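You operate a simulated robot arm through the tools that you are given. There is no shell and no other tool.

You are at the controls of a simulated robot arm. One attempt, no reset.

## Task
Press bearing 6004 into the hub on the press and slide the hub out again.
Fine: Leave the press lever up. Where these are worked on the way, their far stop is far enough and under half their travel is too little: hub slide of the press, press lever.

It is judged by the outcome, as a careful person would: the job done as asked, and still so three seconds after it is handed in. It fails if anything else is knocked over, pushed out of place, dropped, spilled or broken.

## Robot
A 6-joint arm with a four-finger gripper, fixed in place. Base frame: the origin is at the foot of the arm, x ahead of it, y to its left, z up. Lengths are in cm, angles in degrees, forces in N, time in s.
With the tool pointing down near the work surface it reaches from about 60 to 84 cm from the base axis. Its first joint turns from -166.0 to 166.0 degrees. Payload 3.43 kg.
The tool frame sits at the grasp point between the pads (the TCP): z along the fingers, y along the line on which they close. The tips reach 3 cm beyond it. Largest opening 12 cm; the body of the gripper starts 8.5 cm behind the TCP.
Orientation is that of the tool frame in the base frame, as a unit quaternion [w, x, y, z]. With the fingers straight down and closing along the base's y, the tool's x points along the base's -x, its y along +y and its z along -z.

## Interface
- The arm moves only by the tool drive_tool. Its argument "moves" is a list of rows, each an object of numbers (a shift or turn left out is 0, a gripper value left out holds the last): "wx", "wy", "wz": the turn, a rotation vector about the base's x, y, z in rad; "dx", "dy", "dz": the shift along the base's x, y, z in cm; "hand": the gripper command, from -1 (fully open) to 1 (shut), values between in proportion. In form: [{"wx": .., "wy": .., "wz": .., "dx": .., "dy": .., "dz": .., "hand": ..}, ...]. A call has 1 to 20 rows; each row shifts and turns the commanded pose from where the row before left it. Rows are played at 5 a second. More than 5 cm and 8.6 degrees between two rows, or a gripper value outside its range, and nothing of the call is played. Where a pose cannot be reached the arm comes as near as it can. A force on the tool above 50 N (or 10 N above the force at the start of the call, whichever is more), or a blocked arm, ends the call early, and 0.2 s more pass. The fingers move at their own pace and stop on an object; they squeeze with about 32 N. The grip force told is the motor's: it shows also when the fingers shut on nothing. Time passes only in rows, and 0.2 s behind the last, so rows that do not move let the fingers close. The reply holds the time, the measured pose of the TCP, the force on the tool along the base axes, the opening and the grip force, in the units named above and with some noise, with the torque about the TCP (base axes, N m) and any sound that the robot's microphone picked up.
- Cameras (640 x 400 px; columns grow to the right, rows downward): "scene" is fixed at [40.06, -49.84, 136.08]; the picture's right is [0.98, -0.21, 0.00], its down [-0.03, -0.12, -0.99] and it looks along [0.21, 0.97, -0.13] (base axes); focal length 214 px, centre (320, 200). "wrist" rides on the gripper at [7.1, -1.7, -12.1] in the tool frame; the picture's right is [0.23, 0.97, 0.00], its down [-0.81, 0.19, -0.55] and it looks along [-0.54, 0.13, 0.83] (tool axes); focal length 275 px, centre (320, 200). There is no depth. A picture from a camera that has moved, and an enlarged one, comes with that camera's place and axes in the base frame and with its lens.
- snapshot(camera): a new picture of that camera. No time passes.
- move_column(by): slides the trunk up (or, below 0, down) by that many cm; the arm rides with it, the base frame stays. It gives what a move gives, with no picture.
- zoom(camera, box): a new picture of the part [left, top, right, bottom] of that camera's present view, enlarged. No time passes.
- sign_off(): hands the job in; it is judged then, once.

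Places have to be worked out from the pictures, the camera data and where the tool is seen. Open the gripper and draw the arm clear of the work before you hand the job in, unless the task says otherwise.

The tools are called after "Call:" as a command line: name --argument value ..., lists and objects as JSON in quotes. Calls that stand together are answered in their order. drive_tool: Moves the arm, as the interface text tells. Its arguments: {"type":"object","properties":{"moves":{"type":"array","items":{"type":"object","properties":{"wx":{"type":"number"},"wy":{"type":"number"},"wz":{"type":"number"},"dx":{"type":"number"},"dy":{"type":"number"},"dz":{"type":"number"},"hand":{"type":"number"}}}}},"required":["moves"]} The other tools are called the same way: move_column (by) slides the trunk up or down; snapshot (camera) takes a picture; zoom (camera, box) takes an enlarged picture of a part of a camera's view; sign_off () hands the job in.

At the start:

```text
t: 0.0
eef_pos: [39.13, 3.12, 145.44]
tcp_rot: [0.0, 0.0, 1.0, 0.0]
contact_force: [0.4, 0.0, 0.0]
moment: [0.02, -0.02, 0.04]
finger_gap: 12.0
grasp_force: 0.0
trunk travel left (down, up): [-22.5, 31.5]
```

scene: 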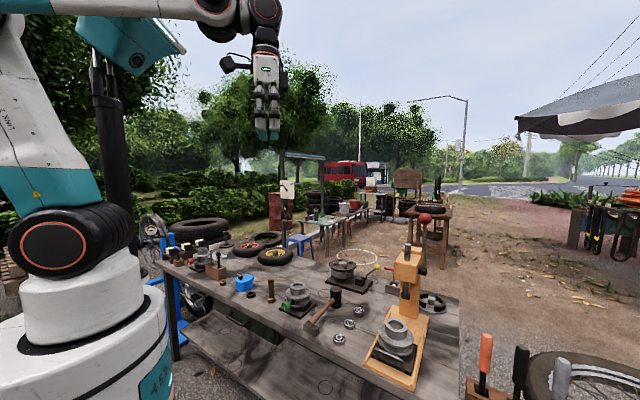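
wrist: 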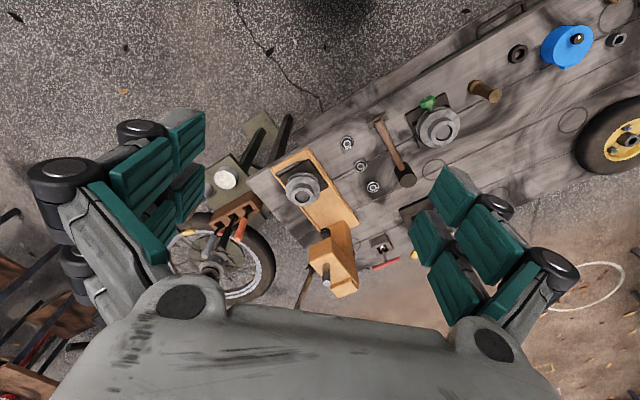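

I'll start by looking closely at the bench and the press from both cameras.

Call:
zoom --camera "scene" --box '[320, 190, 480, 400]'

Call:
zoom --camera "scene" --box '[150, 210, 350, 350]'

Call:
zoom --camera "wrist" --box '[240, 80, 480, 300]'

Call:
zoom --camera "scene" --box '[320, 280, 400, 360]'

```text
1.90 times, centred on (400, 295) of scene
camera zoom: at [40.06, -49.84, 136.08], right [0.98, -0.21, 0.0], down [-0.03, -0.12, -0.99], along [0.21, 0.97, -0.13], focal length 408 px, centre (168, 19)
```

zoom: 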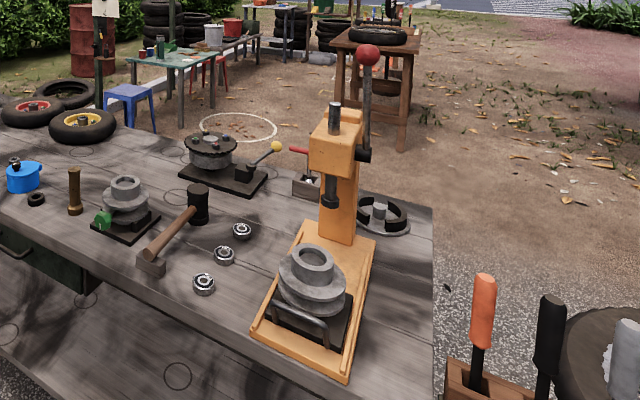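

```text
2.86 times, centred on (250, 280) of scene
camera zoom: at [40.06, -49.84, 136.08], right [0.98, -0.21, 0.0], down [-0.03, -0.12, -0.99], along [0.21, 0.97, -0.13], focal length 613 px, centre (520, -29)
```

zoom: 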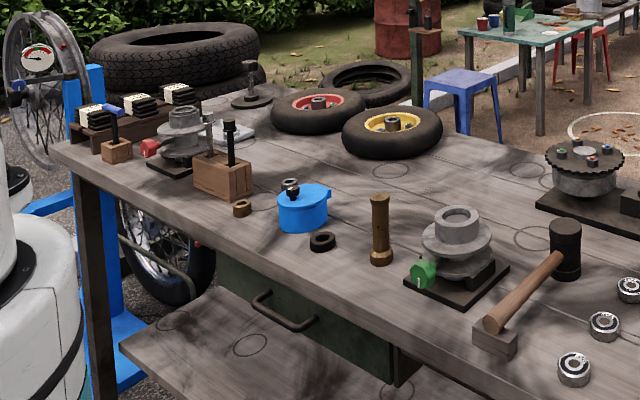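

```text
1.82 times, centred on (360, 190) of wrist
camera zoom: at [32.02, 1.6, 157.45], right [-0.23, 0.97, 0.0], down [0.81, 0.19, 0.55], along [0.54, 0.13, -0.83], focal length 500 px, centre (247, 218)
```

zoom: 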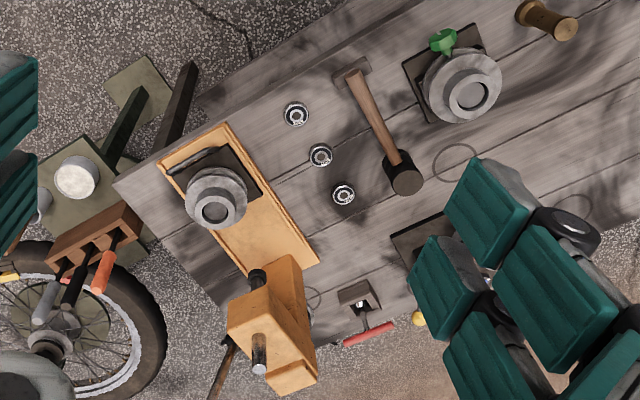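

```text
5.00 times, centred on (360, 320) of scene
camera zoom: at [40.06, -49.84, 136.08], right [0.98, -0.21, 0.0], down [-0.03, -0.12, -0.99], along [0.21, 0.97, -0.13], focal length 1072 px, centre (120, -400)
```

zoom: 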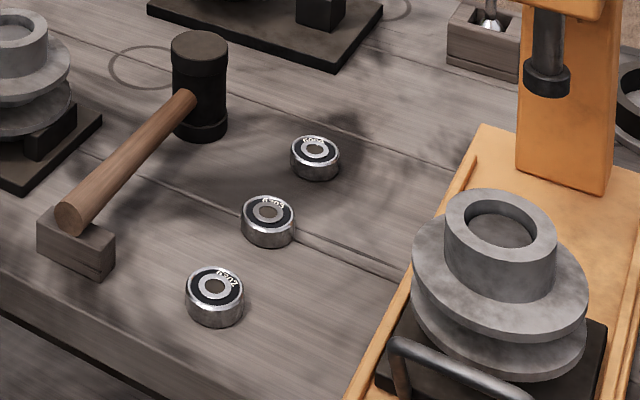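

The three bearings are labelled, so I zoom in far enough to read each one.

Call:
zoom --camera "scene" --box '[354, 304, 366, 318]'

Call:
zoom --camera "scene" --box '[347, 316, 359, 332]'

Call:
zoom --camera "scene" --box '[332, 330, 346, 348]'

Call:
zoom --camera "wrist" --box '[335, 130, 385, 200]'

Call:
zoom --camera "wrist" --box '[240, 140, 360, 290]'

Call:
zoom --camera "scene" --box '[360, 200, 450, 300]'

Call:
zoom --camera "scene" --box '[355, 300, 435, 395]'

```text
16.00 times, centred on (360, 311) of scene
camera zoom: at [40.06, -49.84, 136.08], right [0.98, -0.21, 0.0], down [-0.03, -0.12, -0.99], along [0.21, 0.97, -0.13], focal length 3432 px, centre (-320, -1576)
```

zoom: 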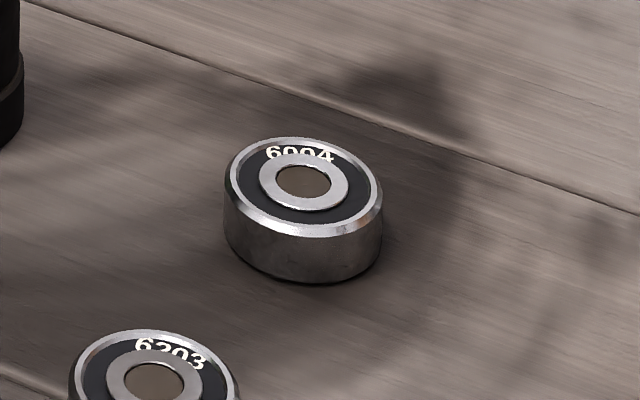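

```text
16.00 times, centred on (353, 324) of scene
camera zoom: at [40.06, -49.84, 136.08], right [0.98, -0.21, 0.0], down [-0.03, -0.12, -0.99], along [0.21, 0.97, -0.13], focal length 3432 px, centre (-208, -1784)
```

zoom: 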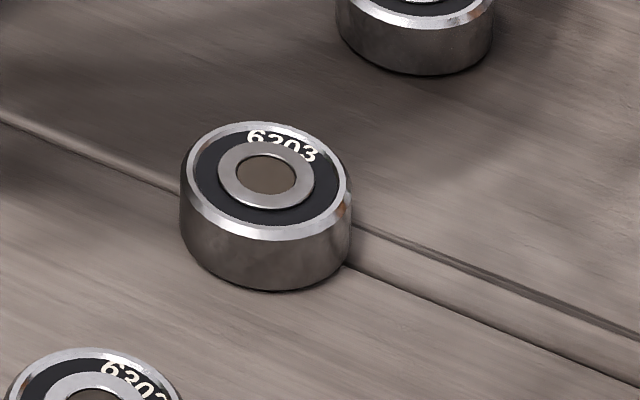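

```text
16.00 times, centred on (339, 339) of scene
camera zoom: at [40.06, -49.84, 136.08], right [0.98, -0.21, 0.0], down [-0.03, -0.12, -0.99], along [0.21, 0.97, -0.13], focal length 3432 px, centre (16, -2024)
```

zoom: 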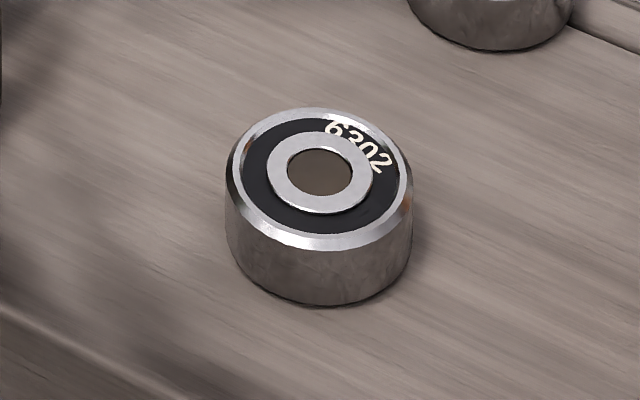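

```text
5.71 times, centred on (360, 165) of wrist
camera zoom: at [32.02, 1.6, 157.45], right [-0.23, 0.97, 0.0], down [0.81, 0.19, 0.55], along [0.54, 0.13, -0.83], focal length 1573 px, centre (91, 400)
```

zoom: 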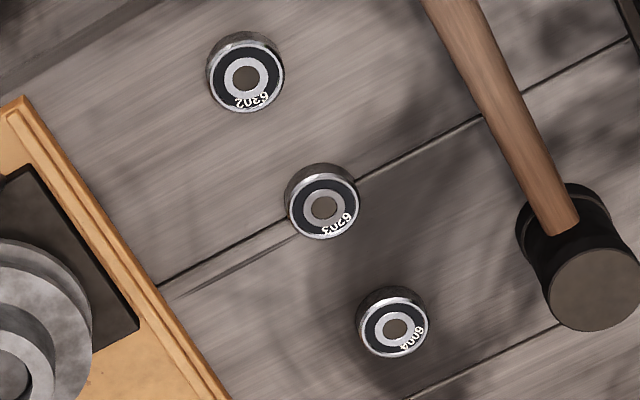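

```text
2.67 times, centred on (300, 215) of wrist
camera zoom: at [32.02, 1.6, 157.45], right [-0.23, 0.97, 0.0], down [0.81, 0.19, 0.55], along [0.54, 0.13, -0.83], focal length 734 px, centre (373, 160)
```

zoom: 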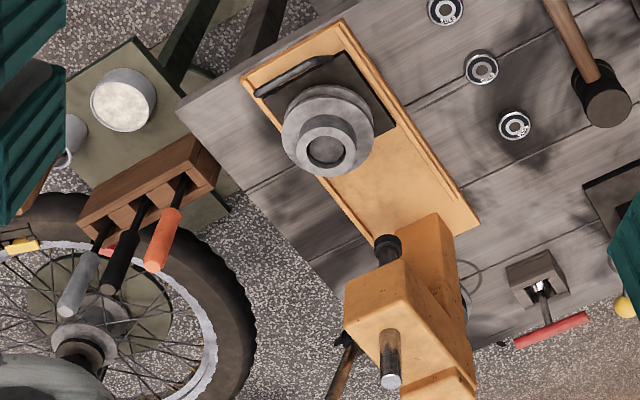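

```text
4.00 times, centred on (405, 250) of scene
camera zoom: at [40.06, -49.84, 136.08], right [0.98, -0.21, 0.0], down [-0.03, -0.12, -0.99], along [0.21, 0.97, -0.13], focal length 858 px, centre (-20, 0)
```

zoom: 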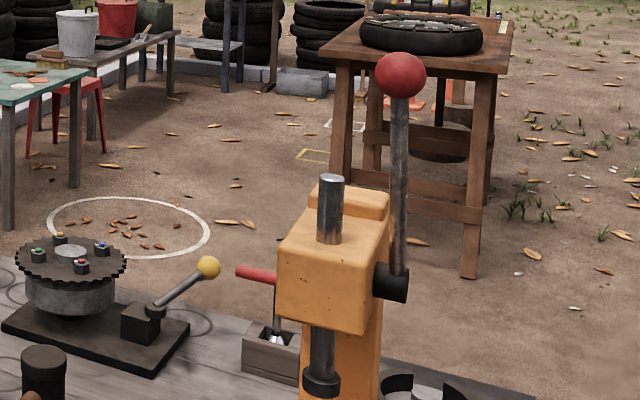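

```text
4.21 times, centred on (395, 348) of scene
camera zoom: at [40.06, -49.84, 136.08], right [0.98, -0.21, 0.0], down [-0.03, -0.12, -0.99], along [0.21, 0.97, -0.13], focal length 903 px, centre (4, -421)
```

zoom: 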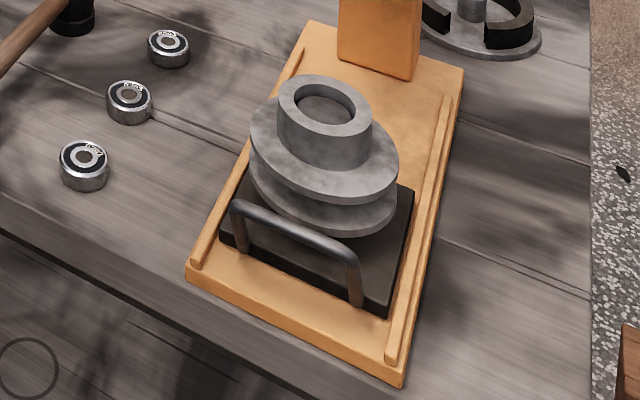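

The 6004 is the bearing farthest from the scene camera. Triangulating from both views puts it at about (74.4, 30.3), top z about 78. The hub bore is at about (77.4, 7.0, 87.2) and the ram at about (86.5, 16.4, 90). The press slides along roughly (0.7, 0.7), so I turn the tool 45° and approach the bearing for a closer look.

Call:
drive_tool --moves '[{"dx": 2.4, "dy": 1.75, "dz": -3.1, "wz": 0.131, "hand": -1}, {"dx": 2.4, "dy": 1.75, "dz": -3.1, "wz": 0.131}, {"dx": 2.4, "dy": 1.75, "dz": -3.1, "wz": 0.131}, {"dx": 2.4, "dy": 1.75, "dz": -3.1, "wz": 0.131}, {"dx": 2.4, "dy": 1.75, "dz": -3.1, "wz": 0.131}, {"dx": 2.4, "dy": 1.75, "dz": -3.1, "wz": 0.131}, {"dx": 2.4, "dy": 1.75, "dz": -3.1}, {"dx": 2.4, "dy": 1.75, "dz": -3.1}, {"dx": 2.4, "dy": 1.75, "dz": -3.1}, {"dx": 2.4, "dy": 1.75, "dz": -3.1}, {"dx": 2.4, "dy": 1.75, "dz": -3.1}, {"dx": 2.4, "dy": 1.75, "dz": -3.1}]'

Call:
snapshot --camera "wrist"

Call:
snapshot --camera "scene"

```text
t: 2.6
eef_pos: [68.04, 24.32, 108.05]
tcp_rot: [0.0, -0.384, 0.923, 0.0]
contact_force: [0.8, -0.5, 0.2]
moment: [0.01, 0.01, 0.01]
finger_gap: 11.98
grasp_force: 0.0
trunk travel left (down, up): [-22.5, 31.5]
```

```text
taken
camera wrist: at [64.12, 18.16, 120.12], right [-0.85, 0.52, 0.0], down [0.44, 0.71, 0.55], along [0.29, 0.47, -0.83], focal length 275 px, centre (320, 200)
```

wrist: 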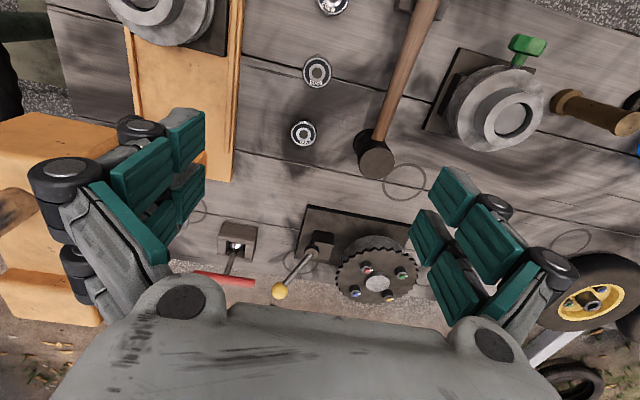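

```text
taken
```

scene: 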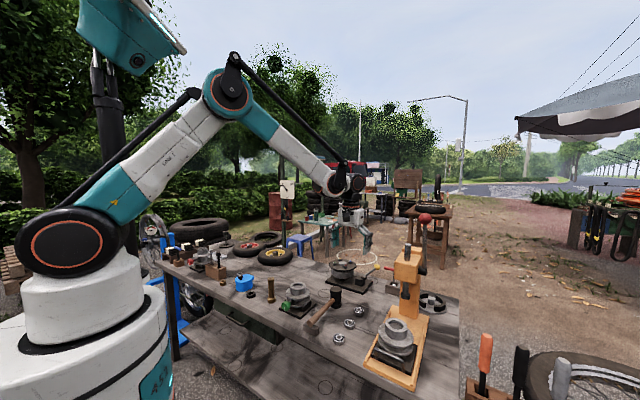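

The arm moved as commanded. I zoom on the bearing to refine its position before going down.

Call:
zoom --camera "wrist" --box '[280, 110, 330, 150]'

Call:
zoom --camera "wrist" --box '[110, 0, 260, 100]'

```text
10.00 times, centred on (305, 130) of wrist
camera zoom: at [64.12, 18.16, 120.12], right [-0.85, 0.52, 0.0], down [0.44, 0.71, 0.55], along [0.29, 0.47, -0.83], focal length 2753 px, centre (470, 900)
```

zoom: 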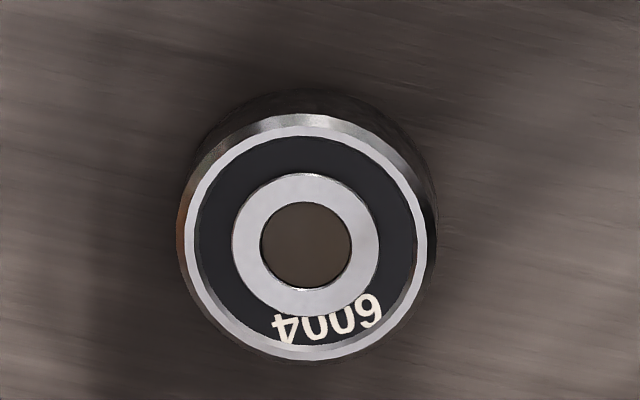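

```text
4.00 times, centred on (185, 50) of wrist
camera zoom: at [64.12, 18.16, 120.12], right [-0.85, 0.52, 0.0], down [0.44, 0.71, 0.55], along [0.29, 0.47, -0.83], focal length 1101 px, centre (860, 800)
```

zoom: 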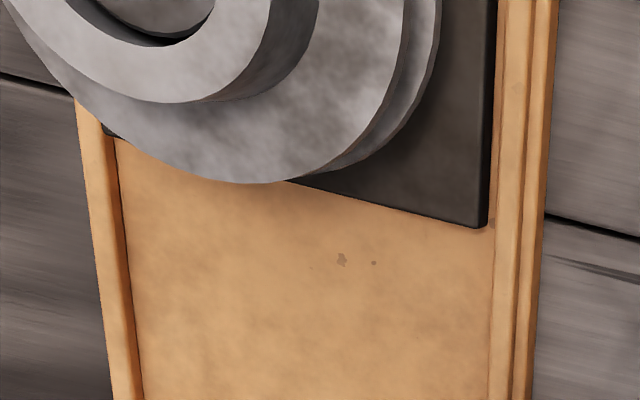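

The bearing's top is at about (74.5, 30.1, 77.5). I move above it with the fingers part open and look again.

Call:
drive_tool --moves '[{"dx": 1.29, "dy": 1.15, "dz": -3.6, "hand": -0.17}, {"dx": 1.29, "dy": 1.15, "dz": -3.6}, {"dx": 1.29, "dy": 1.15, "dz": -3.6}, {"dx": 1.29, "dy": 1.15, "dz": -3.6}, {"dx": 1.29, "dy": 1.15, "dz": -3.6}, {}]'

Call:
snapshot --camera "wrist"

Call:
zoom --camera "scene" --box '[320, 260, 400, 320]'

```text
t: 4.0
eef_pos: [74.32, 30.03, 90.32]
tcp_rot: [-0.001, -0.384, 0.923, 0.0]
contact_force: [0.1, -0.4, 0.0]
moment: [0.01, -0.02, 0.0]
finger_gap: 7.03
grasp_force: 0.1
trunk travel left (down, up): [-22.5, 31.5]
```

```text
taken
camera wrist: at [70.48, 23.91, 102.3], right [-0.85, 0.52, 0.0], down [0.44, 0.71, 0.55], along [0.29, 0.47, -0.83], focal length 275 px, centre (320, 200)
```

wrist: 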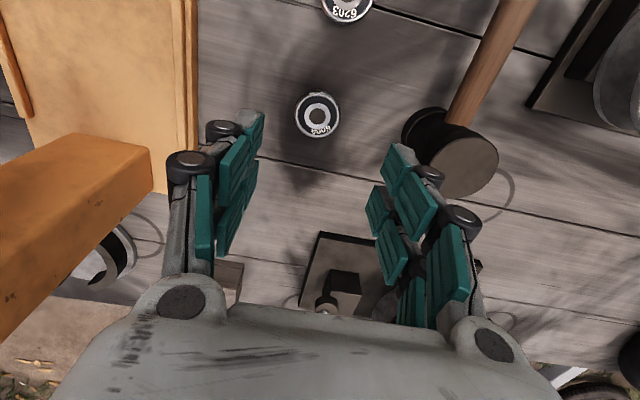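

```text
6.67 times, centred on (360, 290) of scene
camera zoom: at [40.06, -49.84, 136.08], right [0.98, -0.21, 0.0], down [-0.03, -0.12, -0.99], along [0.21, 0.97, -0.13], focal length 1430 px, centre (53, -400)
```

zoom: 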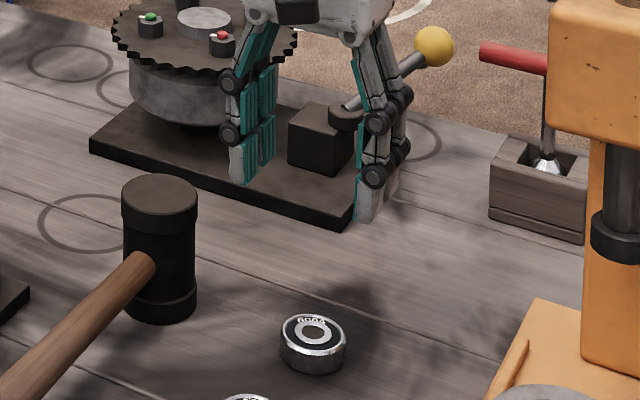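

The bearing lies straight below the tool, at (74.5, 30.0). I descend until the fingertips are beside it and check the height before closing.

Call:
drive_tool --moves '[{"dx": 0.1, "dz": -3}, {"dx": 0.05, "dz": -3}, {"dz": -2.5}, {"dz": -1}, {}, {}]'

Call:
zoom --camera "scene" --box '[335, 285, 385, 325]'

Call:
snapshot --camera "wrist"

```text
t: 5.4
eef_pos: [74.51, 29.97, 80.75]
tcp_rot: [-0.001, -0.383, 0.924, 0.0]
contact_force: [0.2, -0.7, -0.8]
moment: [0.0, 0.01, -0.02]
finger_gap: 7.02
grasp_force: 0.0
trunk travel left (down, up): [-22.5, 31.5]
```

```text
10.00 times, centred on (360, 305) of scene
camera zoom: at [40.06, -49.84, 136.08], right [0.98, -0.21, 0.0], down [-0.03, -0.12, -0.99], along [0.21, 0.97, -0.13], focal length 2145 px, centre (-80, -850)
```

zoom: 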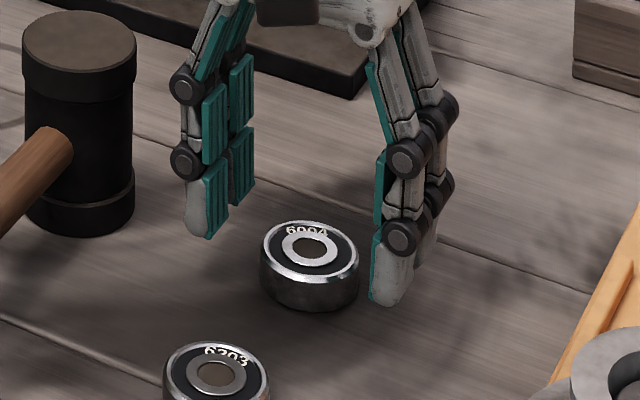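

```text
taken
camera wrist: at [70.65, 23.76, 92.73], right [-0.85, 0.52, 0.0], down [0.44, 0.71, 0.55], along [0.29, 0.47, -0.83], focal length 275 px, centre (320, 200)
```

wrist: 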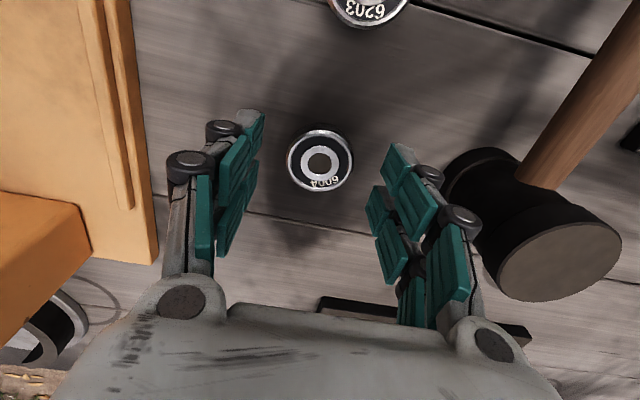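

The fingertips straddle the bearing about 0.7 cm above the bench. I go down a little more and close, keeping the bearing's lower edge free for the bore.

Call:
drive_tool --moves '[{"dz": -0.2}, {}, {"hand": 1}, {}, {}, {}]'

Call:
zoom --camera "scene" --box '[335, 285, 385, 325]'

```text
t: 6.8
eef_pos: [74.58, 30.0, 80.57]
tcp_rot: [0.0, -0.384, 0.924, 0.0]
contact_force: [1.3, -1.2, -0.5]
moment: [0.02, 0.02, -0.01]
finger_gap: 0.02
grasp_force: 32.2
trunk travel left (down, up): [-22.5, 31.5]
```

```text
10.00 times, centred on (360, 305) of scene
camera zoom: at [40.06, -49.84, 136.08], right [0.98, -0.21, 0.0], down [-0.03, -0.12, -0.99], along [0.21, 0.97, -0.13], focal length 2145 px, centre (-80, -850)
```

zoom: 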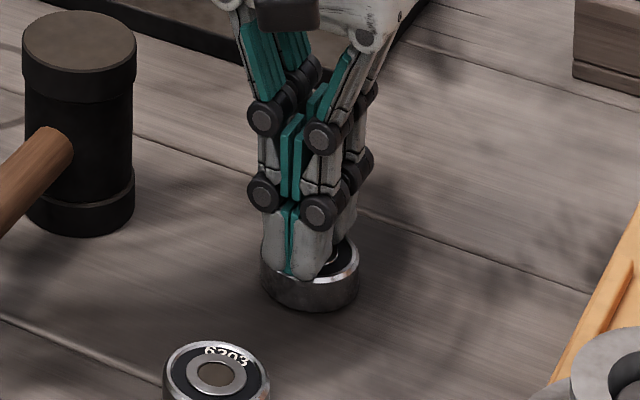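

The fingers shut just above the bearing, so its top is at about z 77.4 as first triangulated, and it hasn't moved. I open, drop 0.8 cm, and close again.

Call:
drive_tool --moves '[{"hand": -0.17, "dz": 0.1}, {}, {}, {"dz": -0.5}, {"dz": -0.4}, {}, {}]'

Call:
zoom --camera "scene" --box '[335, 285, 385, 325]'

Call:
zoom --camera "wrist" --box '[240, 90, 400, 240]'

```text
t: 8.4
eef_pos: [74.64, 29.99, 79.57]
tcp_rot: [0.0, -0.383, 0.924, 0.0]
contact_force: [-0.3, 0.7, 0.0]
moment: [0.0, 0.0, 0.0]
finger_gap: 7.02
grasp_force: 0.0
trunk travel left (down, up): [-22.5, 31.5]
```

```text
10.00 times, centred on (360, 305) of scene
camera zoom: at [40.06, -49.84, 136.08], right [0.98, -0.21, 0.0], down [-0.03, -0.12, -0.99], along [0.21, 0.97, -0.13], focal length 2145 px, centre (-80, -850)
```

zoom: 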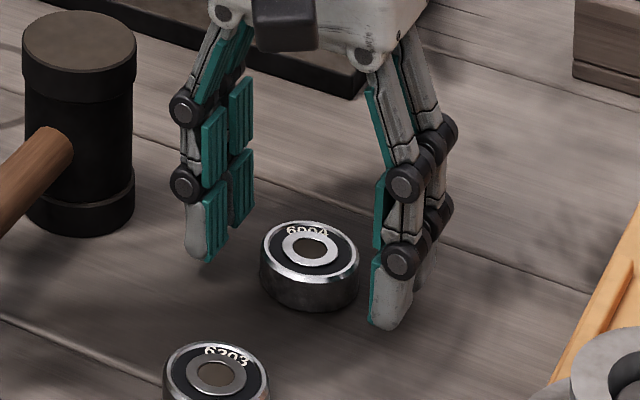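

```text
2.67 times, centred on (320, 165) of wrist
camera zoom: at [70.66, 23.78, 91.67], right [-0.85, 0.52, 0.0], down [0.44, 0.71, 0.55], along [0.29, 0.47, -0.83], focal length 734 px, centre (320, 293)
```

zoom: 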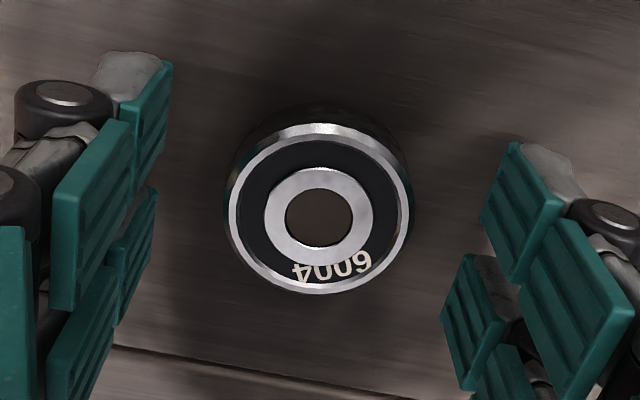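

The bearing sits midway between the fingers and the tips are now beside it. I close on it.

Call:
drive_tool --moves '[{"hand": 1}, {}, {}, {}]'

Call:
zoom --camera "wrist" --box '[240, 90, 400, 240]'

```text
t: 9.4
eef_pos: [74.53, 29.96, 79.76]
tcp_rot: [0.0, -0.384, 0.924, 0.0]
contact_force: [-0.8, -0.2, 2.7]
moment: [-0.04, 0.02, 0.0]
finger_gap: 3.91
grasp_force: 31.7
trunk travel left (down, up): [-22.5, 31.5]
```

```text
2.67 times, centred on (320, 165) of wrist
camera zoom: at [70.65, 23.77, 91.69], right [-0.85, 0.52, 0.0], down [0.44, 0.71, 0.55], along [0.29, 0.47, -0.83], focal length 734 px, centre (320, 293)
```

zoom: 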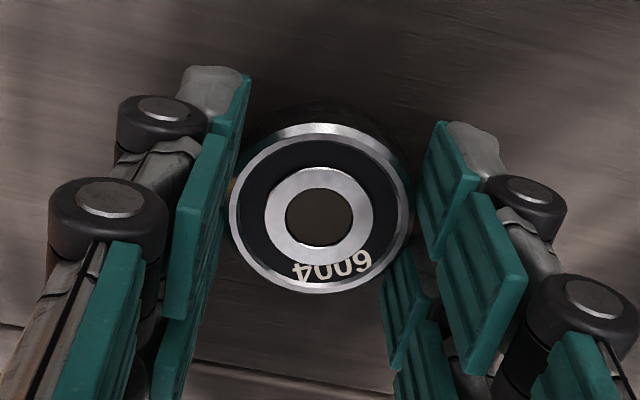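

I have the bearing (gap 3.9, 32 N). I lift it straight up and check that it came along.

Call:
drive_tool --moves '[{"dz": 1}, {"dz": 2}, {"dz": 4}, {"dz": 4.5}, {"dz": 4.5}, {}]'

Call:
snapshot --camera "wrist"

Call:
zoom --camera "scene" --box '[320, 230, 440, 350]'

```text
t: 10.8
eef_pos: [74.65, 29.96, 95.7]
tcp_rot: [0.0, -0.383, 0.924, 0.0]
contact_force: [-0.1, 0.2, -0.4]
moment: [0.0, -0.01, -0.01]
finger_gap: 3.93
grasp_force: 32.1
trunk travel left (down, up): [-22.5, 31.5]
```

```text
taken
camera wrist: at [70.86, 23.78, 107.8], right [-0.85, 0.52, 0.0], down [0.44, 0.71, 0.55], along [0.29, 0.47, -0.83], focal length 275 px, centre (320, 200)
```

wrist: 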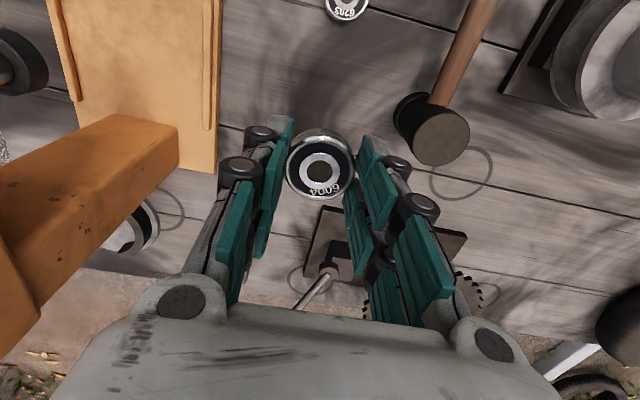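

```text
3.33 times, centred on (380, 290) of scene
camera zoom: at [40.06, -49.84, 136.08], right [0.98, -0.21, 0.0], down [-0.03, -0.12, -0.99], along [0.21, 0.97, -0.13], focal length 715 px, centre (120, -100)
```

zoom: 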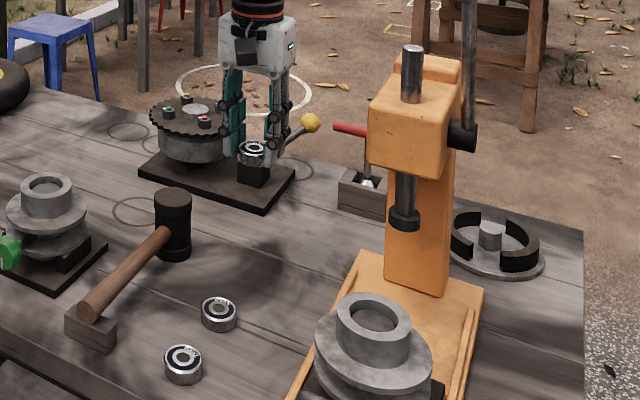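

The bearing is secure and hangs free. I carry it toward the hub, staying on the robot side of the press head.

Call:
drive_tool --moves '[{"dx": -1.0, "dy": -3.5, "dz": 0.8}, {"dx": -0.5, "dy": -4, "dz": 0.8}, {"dx": 0, "dy": -4, "dz": 0.8}, {"dx": 0, "dy": -4, "dz": 0.4}, {"dx": 1, "dy": -3.5}, {}]'

Call:
snapshot --camera "wrist"

Call:
zoom --camera "scene" --box '[340, 210, 460, 390]'

```text
t: 12.2
eef_pos: [74.12, 10.85, 98.59]
tcp_rot: [0.0, -0.384, 0.923, 0.0]
contact_force: [-0.1, -0.1, -1.2]
moment: [0.03, 0.02, 0.0]
finger_gap: 3.9
grasp_force: 32.2
trunk travel left (down, up): [-22.5, 31.5]
```

```text
taken
camera wrist: at [70.14, 4.77, 110.62], right [-0.85, 0.52, 0.0], down [0.44, 0.71, 0.55], along [0.29, 0.47, -0.83], focal length 275 px, centre (320, 200)
```

wrist: 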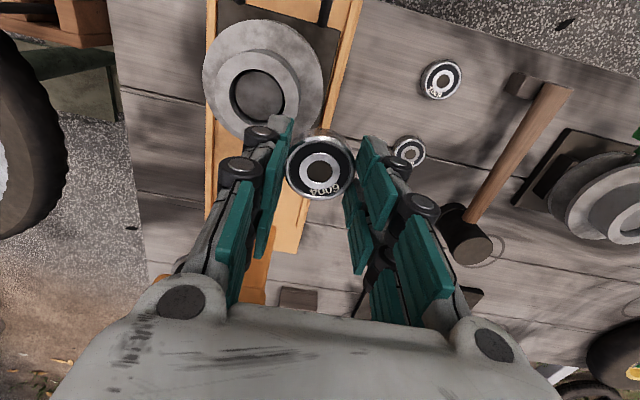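

```text
2.22 times, centred on (400, 300) of scene
camera zoom: at [40.06, -49.84, 136.08], right [0.98, -0.21, 0.0], down [-0.03, -0.12, -0.99], along [0.21, 0.97, -0.13], focal length 477 px, centre (142, -22)
```

zoom: 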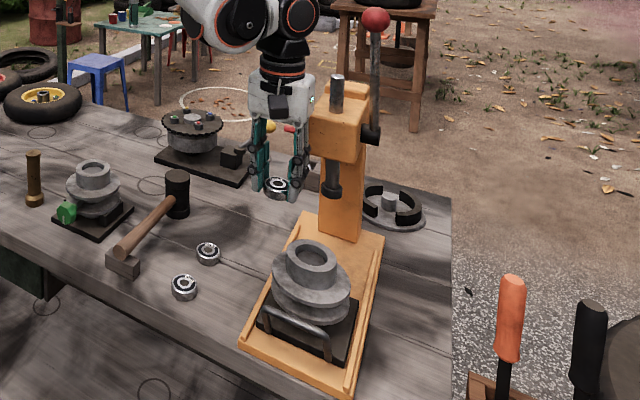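

I zoom on the hub bore from here to locate it and see what the seat looks like.

Call:
zoom --camera "wrist" --box '[195, 10, 345, 150]'

Call:
zoom --camera "scene" --box '[380, 310, 420, 360]'

```text
2.86 times, centred on (270, 80) of wrist
camera zoom: at [70.14, 4.77, 110.62], right [-0.85, 0.52, 0.0], down [0.44, 0.71, 0.55], along [0.29, 0.47, -0.83], focal length 786 px, centre (463, 543)
```

zoom: 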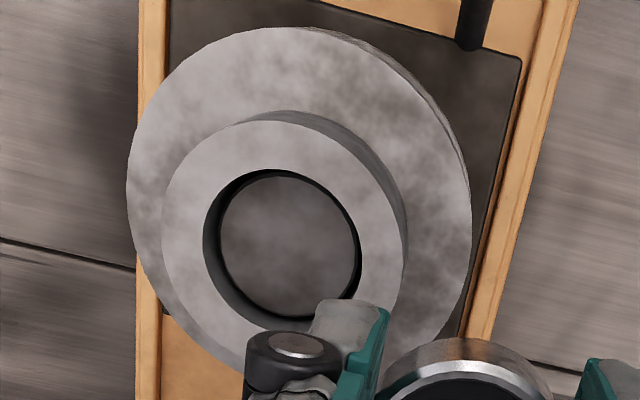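

```text
8.00 times, centred on (400, 335) of scene
camera zoom: at [40.06, -49.84, 136.08], right [0.98, -0.21, 0.0], down [-0.03, -0.12, -0.99], along [0.21, 0.97, -0.13], focal length 1716 px, centre (-320, -880)
```

zoom: 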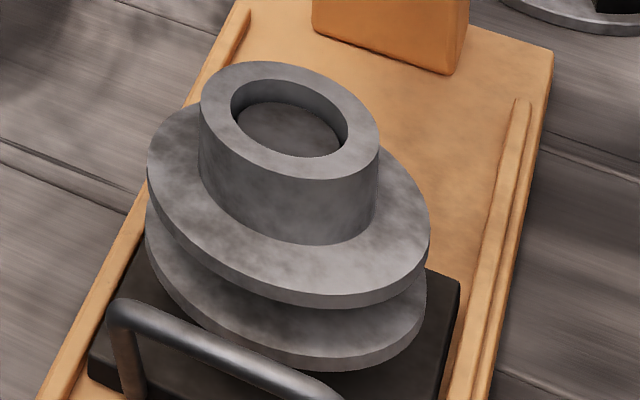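

The bore measures about 4.4 cm against a 3.9 cm bearing, centred near (77.35, 6.6, 87.2). I move over it and stop with the bearing about 2 cm above the rim to compare.

Call:
drive_tool --moves '[{"dx": 1.6, "dy": -2.2, "dz": 0}, {"dx": 1.6, "dy": -2.2, "dz": 0}, {"dz": -2}, {"dz": -2}, {"dz": -1.6}, {}, {}]'

Call:
snapshot --camera "wrist"

Call:
zoom --camera "scene" --box '[365, 280, 425, 350]'

```text
t: 13.8
eef_pos: [77.36, 6.52, 92.95]
tcp_rot: [-0.001, -0.384, 0.923, 0.001]
contact_force: [0.5, -0.9, -0.7]
moment: [0.0, 0.02, 0.01]
finger_gap: 3.93
grasp_force: 31.9
trunk travel left (down, up): [-22.5, 31.5]
```

```text
taken
camera wrist: at [73.49, 0.41, 104.99], right [-0.85, 0.52, 0.0], down [0.44, 0.71, 0.55], along [0.29, 0.47, -0.83], focal length 275 px, centre (320, 200)
```

wrist: 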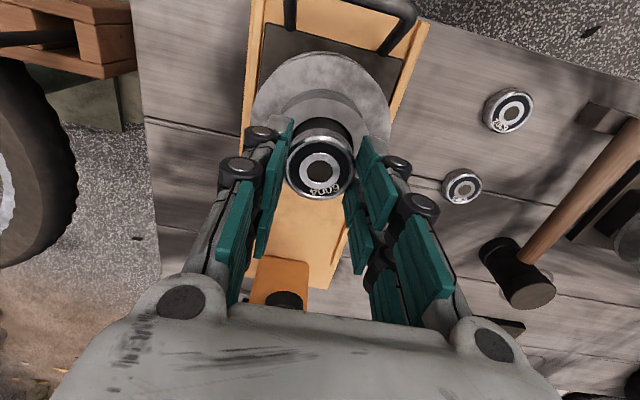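

```text
5.71 times, centred on (395, 315) of scene
camera zoom: at [40.06, -49.84, 136.08], right [0.98, -0.21, 0.0], down [-0.03, -0.12, -0.99], along [0.21, 0.97, -0.13], focal length 1226 px, centre (-109, -457)
```

zoom: 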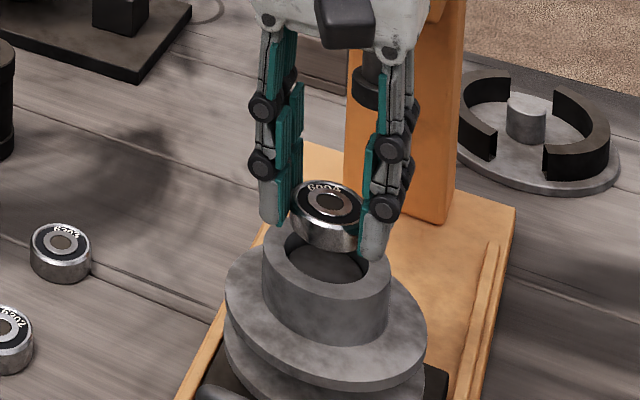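

The bearing hangs just above the bore. I zoom in to measure the remaining offset.

Call:
zoom --camera "wrist" --box '[240, 40, 410, 210]'

Call:
zoom --camera "scene" --box '[375, 300, 415, 335]'

```text
2.35 times, centred on (325, 125) of wrist
camera zoom: at [73.49, 0.41, 104.99], right [-0.85, 0.52, 0.0], down [0.44, 0.71, 0.55], along [0.29, 0.47, -0.83], focal length 648 px, centre (308, 376)
```

zoom: 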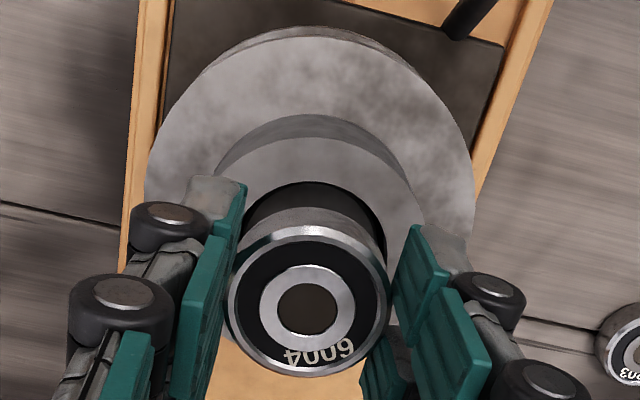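

```text
11.43 times, centred on (395, 318) of scene
camera zoom: at [40.06, -49.84, 136.08], right [0.98, -0.21, 0.0], down [-0.03, -0.12, -0.99], along [0.21, 0.97, -0.13], focal length 2451 px, centre (-537, -1143)
```

zoom: 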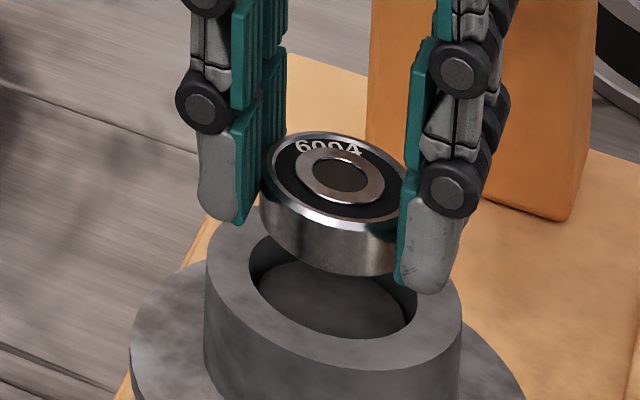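

Both views put the bearing within about 1 mm of the bore axis. I descend slowly into the bore mouth, watching the force.

Call:
drive_tool --moves '[{"dx": -0.05, "dy": 0.04, "dz": -0.8}, {"dz": -0.7}, {"dz": -0.4}, {"dz": -0.2}, {}, {}]'

Call:
zoom --camera "scene" --box '[375, 300, 415, 335]'

Call:
zoom --camera "wrist" --box '[240, 40, 410, 210]'

```text
t: 15.2
eef_pos: [77.15, 6.58, 90.78]
tcp_rot: [0.0, -0.384, 0.923, 0.001]
contact_force: [-0.3, -0.6, -1.8]
moment: [0.03, -0.01, 0.01]
finger_gap: 3.92
grasp_force: 32.1
trunk travel left (down, up): [-22.5, 31.5]
```

```text
11.43 times, centred on (395, 318) of scene
camera zoom: at [40.06, -49.84, 136.08], right [0.98, -0.21, 0.0], down [-0.03, -0.12, -0.99], along [0.21, 0.97, -0.13], focal length 2451 px, centre (-537, -1143)
```

zoom: 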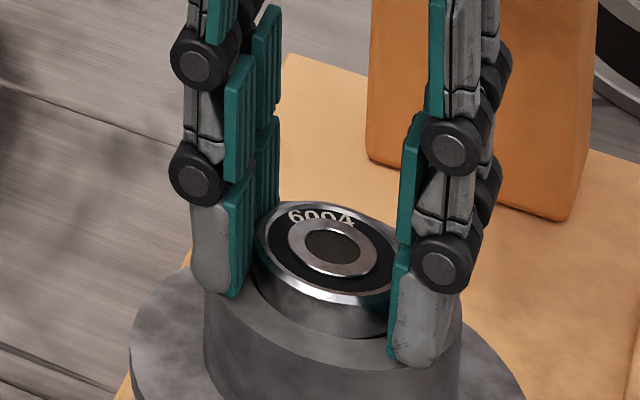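

```text
2.35 times, centred on (325, 125) of wrist
camera zoom: at [73.37, 0.41, 102.85], right [-0.85, 0.52, 0.0], down [0.44, 0.71, 0.55], along [0.29, 0.47, -0.83], focal length 648 px, centre (308, 376)
```

zoom: 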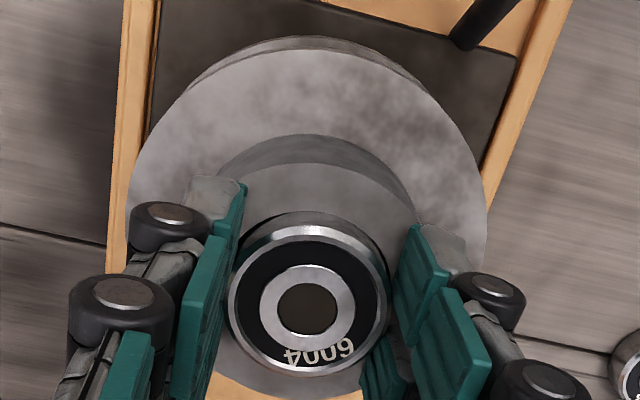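

The bearing is right at the rim with no contact load yet. I ease down in small steps.

Call:
drive_tool --moves '[{"dz": -0.15}, {"dz": -0.15}, {"dz": -0.1}, {}, {}]'

Call:
zoom --camera "scene" --box '[375, 300, 415, 335]'

Call:
zoom --camera "wrist" --box '[240, 40, 410, 210]'

```text
t: 16.4
eef_pos: [77.22, 6.55, 90.57]
tcp_rot: [0.001, -0.384, 0.924, -0.001]
contact_force: [13.3, -0.3, 22.5]
moment: [0.27, -0.03, -0.15]
finger_gap: 3.92
grasp_force: 32.3
trunk travel left (down, up): [-22.5, 31.5]
```

```text
11.43 times, centred on (395, 318) of scene
camera zoom: at [40.06, -49.84, 136.08], right [0.98, -0.21, 0.0], down [-0.03, -0.12, -0.99], along [0.21, 0.97, -0.13], focal length 2451 px, centre (-537, -1143)
```

zoom: 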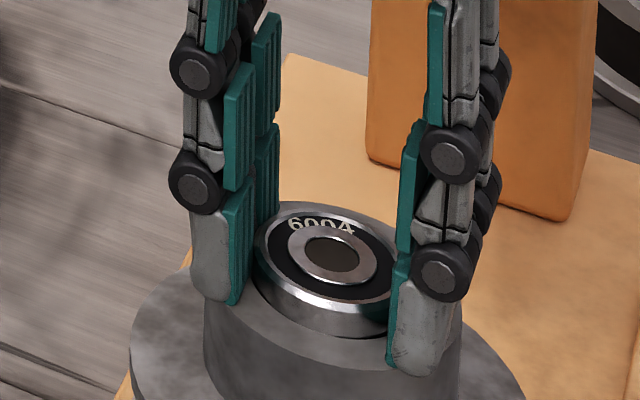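

```text
2.35 times, centred on (325, 125) of wrist
camera zoom: at [73.35, 0.42, 102.6], right [-0.85, 0.52, 0.0], down [0.44, 0.71, 0.55], along [0.29, 0.47, -0.83], focal length 648 px, centre (308, 376)
```

zoom: 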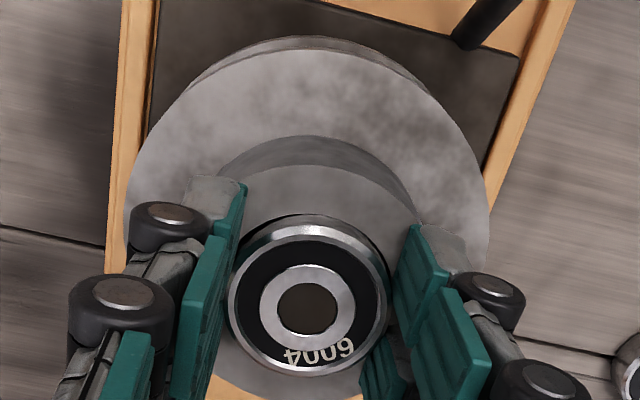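

Contact is 22 N up and 13 N along +x, so the bearing is entering but rubbing on its -x side. I shift about 1 mm along +x and see whether that frees it.

Call:
drive_tool --moves '[{"dx": 0.1, "dz": 0.05}, {}, {}]'

```text
t: 17.2
eef_pos: [77.34, 6.71, 90.65]
tcp_rot: [0.0, -0.384, 0.923, 0.0]
contact_force: [4.1, -2.7, 18.9]
moment: [0.08, 0.02, 0.02]
finger_gap: 3.91
grasp_force: 31.9
trunk travel left (down, up): [-22.5, 31.5]
```

The side force is nearly gone and the bearing is resting on the seat. I take off the push-down, open the fingers gently, and look.

Call:
drive_tool --moves '[{"dz": 0.1}, {}, {"hand": 0.15}, {"hand": 0.0}, {}]'

Call:
zoom --camera "scene" --box '[375, 300, 415, 335]'

Call:
zoom --camera "wrist" --box '[240, 40, 410, 210]'

```text
t: 18.4
eef_pos: [77.36, 6.6, 90.54]
tcp_rot: [0.0, -0.382, 0.924, 0.0]
contact_force: [0.0, 0.3, -0.9]
moment: [0.0, -0.01, 0.02]
finger_gap: 5.97
grasp_force: 0.2
trunk travel left (down, up): [-22.5, 31.5]
```

```text
11.43 times, centred on (395, 318) of scene
camera zoom: at [40.06, -49.84, 136.08], right [0.98, -0.21, 0.0], down [-0.03, -0.12, -0.99], along [0.21, 0.97, -0.13], focal length 2451 px, centre (-537, -1143)
```

zoom: 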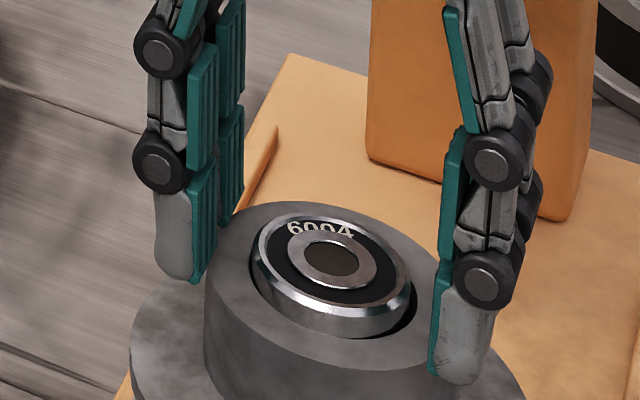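

```text
2.35 times, centred on (325, 125) of wrist
camera zoom: at [73.41, 0.46, 102.63], right [-0.85, 0.52, 0.0], down [0.44, 0.71, 0.55], along [0.29, 0.47, -0.83], focal length 648 px, centre (308, 376)
```

zoom: 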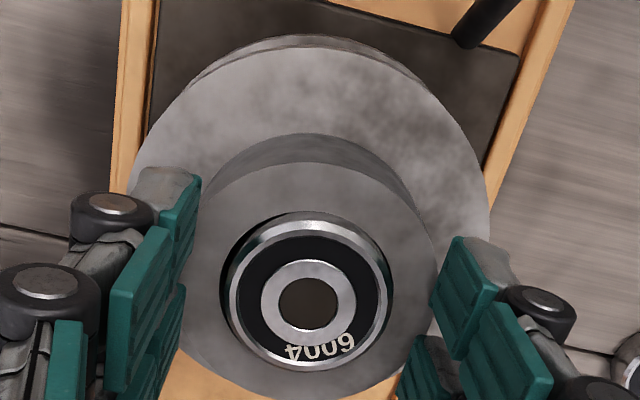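

The bearing sits level in the bore mouth, standing about half proud. I lift the open gripper straight up clear of it.

Call:
drive_tool --moves '[{"dz": 1}, {"dz": 2}, {"dz": 3}, {"dz": 4, "dx": -1, "dy": -1}, {"dz": 3, "dx": -2, "dy": -2}, {"dx": -2, "dy": -2}, {}]'

Call:
snapshot --camera "wrist"

Call:
zoom --camera "scene" --box '[355, 300, 435, 395]'

Call:
zoom --camera "scene" --box '[370, 200, 450, 300]'

```text
t: 20.0
eef_pos: [72.34, 1.64, 103.56]
tcp_rot: [0.0, -0.384, 0.923, 0.0]
contact_force: [-0.1, -0.5, 0.6]
moment: [0.0, 0.01, -0.01]
finger_gap: 6.0
grasp_force: 0.1
trunk travel left (down, up): [-22.5, 31.5]
```

```text
taken
camera wrist: at [68.41, -4.64, 115.57], right [-0.85, 0.52, 0.0], down [0.44, 0.71, 0.55], along [0.29, 0.47, -0.83], focal length 275 px, centre (320, 200)
```

wrist: 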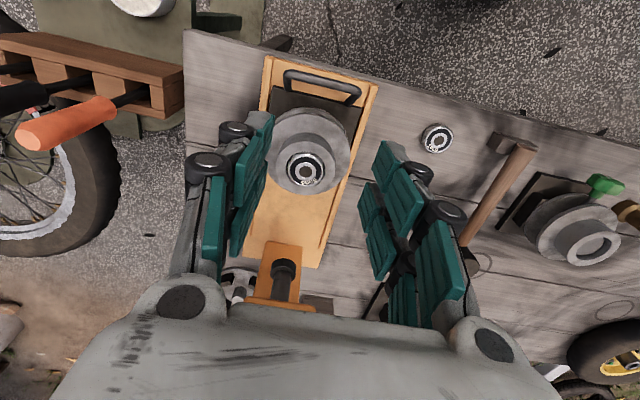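

```text
4.21 times, centred on (395, 348) of scene
camera zoom: at [40.06, -49.84, 136.08], right [0.98, -0.21, 0.0], down [-0.03, -0.12, -0.99], along [0.21, 0.97, -0.13], focal length 903 px, centre (4, -421)
```

zoom: 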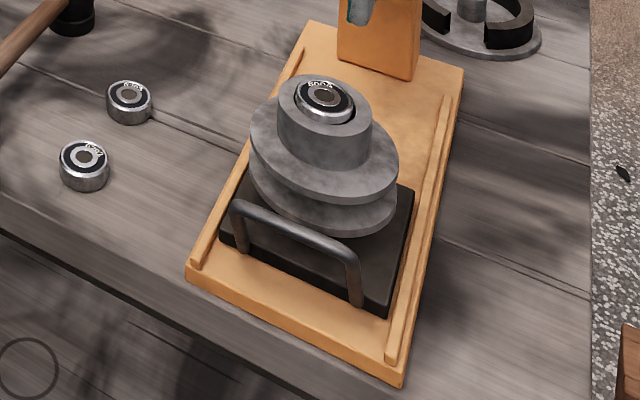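

```text
4.00 times, centred on (410, 250) of scene
camera zoom: at [40.06, -49.84, 136.08], right [0.98, -0.21, 0.0], down [-0.03, -0.12, -0.99], along [0.21, 0.97, -0.13], focal length 858 px, centre (-40, 0)
```

zoom: 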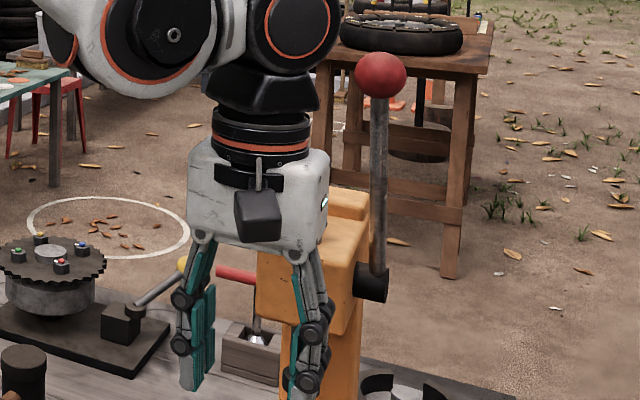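

The bearing is seated in the mouth of the hub. The slide's handle bar triangulates to about (71.4, 0.5, 83.7). I close the fingers and move behind it for a closer look.

Call:
drive_tool --moves '[{"dx": -1.5, "dy": -1.7, "dz": -2, "hand": 1}, {"dx": -1.5, "dy": -1.7, "dz": -3}, {"dx": -0.5, "dy": -0.5, "dz": -3}, {}, {}]'

Call:
snapshot --camera "wrist"

Call:
zoom --camera "scene" --box '[350, 280, 430, 380]'

```text
t: 21.2
eef_pos: [68.78, -2.5, 95.55]
tcp_rot: [0.0, -0.384, 0.923, 0.0]
contact_force: [-0.4, -0.3, -0.1]
moment: [0.02, -0.01, 0.03]
finger_gap: 0.0
grasp_force: 32.5
trunk travel left (down, up): [-22.5, 31.5]
```

```text
taken
camera wrist: at [64.92, -8.6, 107.62], right [-0.85, 0.52, 0.0], down [0.44, 0.71, 0.55], along [0.29, 0.47, -0.83], focal length 275 px, centre (320, 200)
```

wrist: 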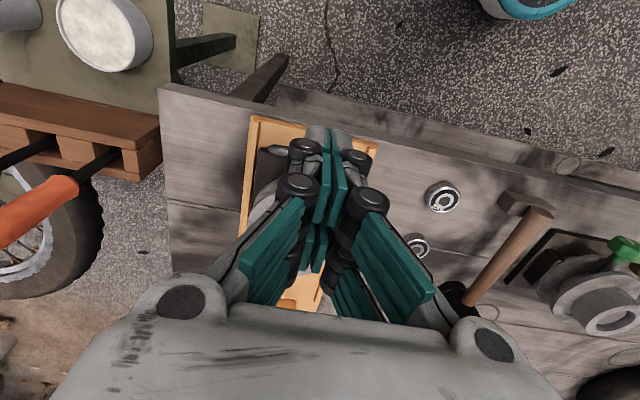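

```text
4.00 times, centred on (390, 330) of scene
camera zoom: at [40.06, -49.84, 136.08], right [0.98, -0.21, 0.0], down [-0.03, -0.12, -0.99], along [0.21, 0.97, -0.13], focal length 858 px, centre (40, -320)
```

zoom: 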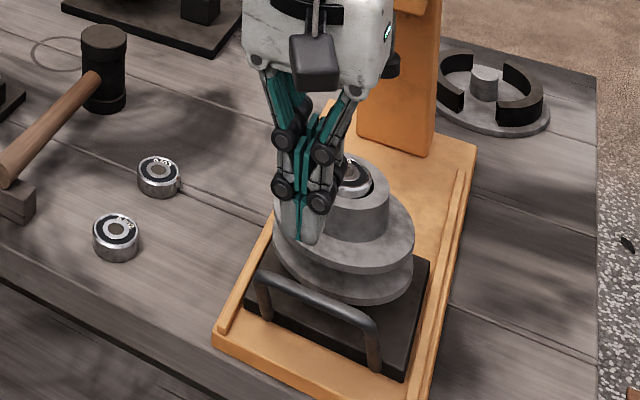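

From this close the gripper blocks the view, but the handle estimate reprojects correctly in the scene picture. I drop the closed fingers just behind the bar, on the hub's centre line.

Call:
drive_tool --moves '[{"dx": 0.2, "dy": 0.7, "dz": -3}, {"dx": 0.16, "dy": 0.5, "dz": -3}, {"dz": -2.5}, {"dz": -1.7}, {}, {}]'

Call:
zoom --camera "scene" --box '[360, 310, 420, 380]'

Call:
snapshot --camera "wrist"

```text
t: 22.6
eef_pos: [69.17, -1.19, 85.33]
tcp_rot: [0.0, -0.383, 0.924, -0.001]
contact_force: [0.2, 0.2, 0.1]
moment: [0.0, -0.01, 0.0]
finger_gap: 0.0
grasp_force: 33.7
trunk travel left (down, up): [-22.5, 31.5]
```

```text
5.71 times, centred on (390, 345) of scene
camera zoom: at [40.06, -49.84, 136.08], right [0.98, -0.21, 0.0], down [-0.03, -0.12, -0.99], along [0.21, 0.97, -0.13], focal length 1226 px, centre (-80, -629)
```

zoom: 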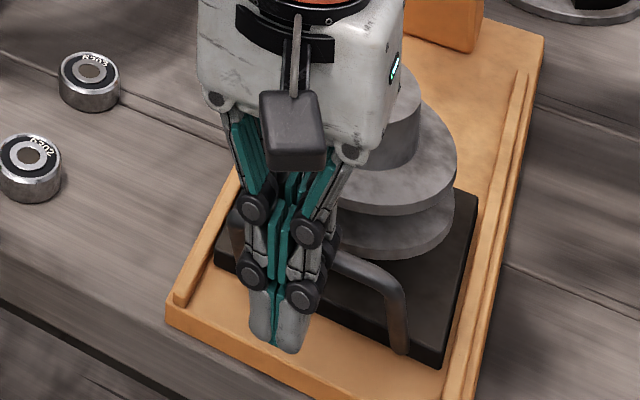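

```text
taken
camera wrist: at [65.29, -7.26, 97.37], right [-0.85, 0.52, 0.0], down [0.44, 0.71, 0.55], along [0.29, 0.47, -0.83], focal length 275 px, centre (320, 200)
```

wrist: 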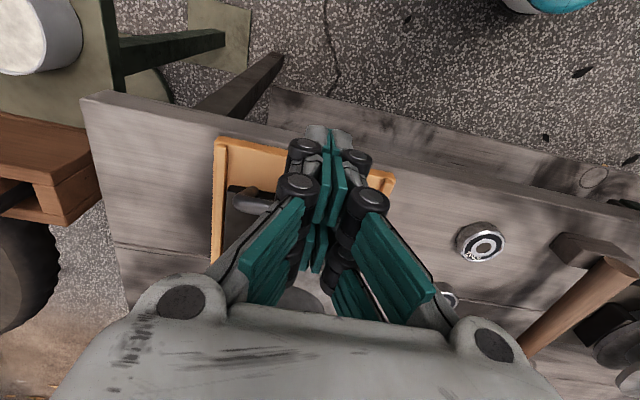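

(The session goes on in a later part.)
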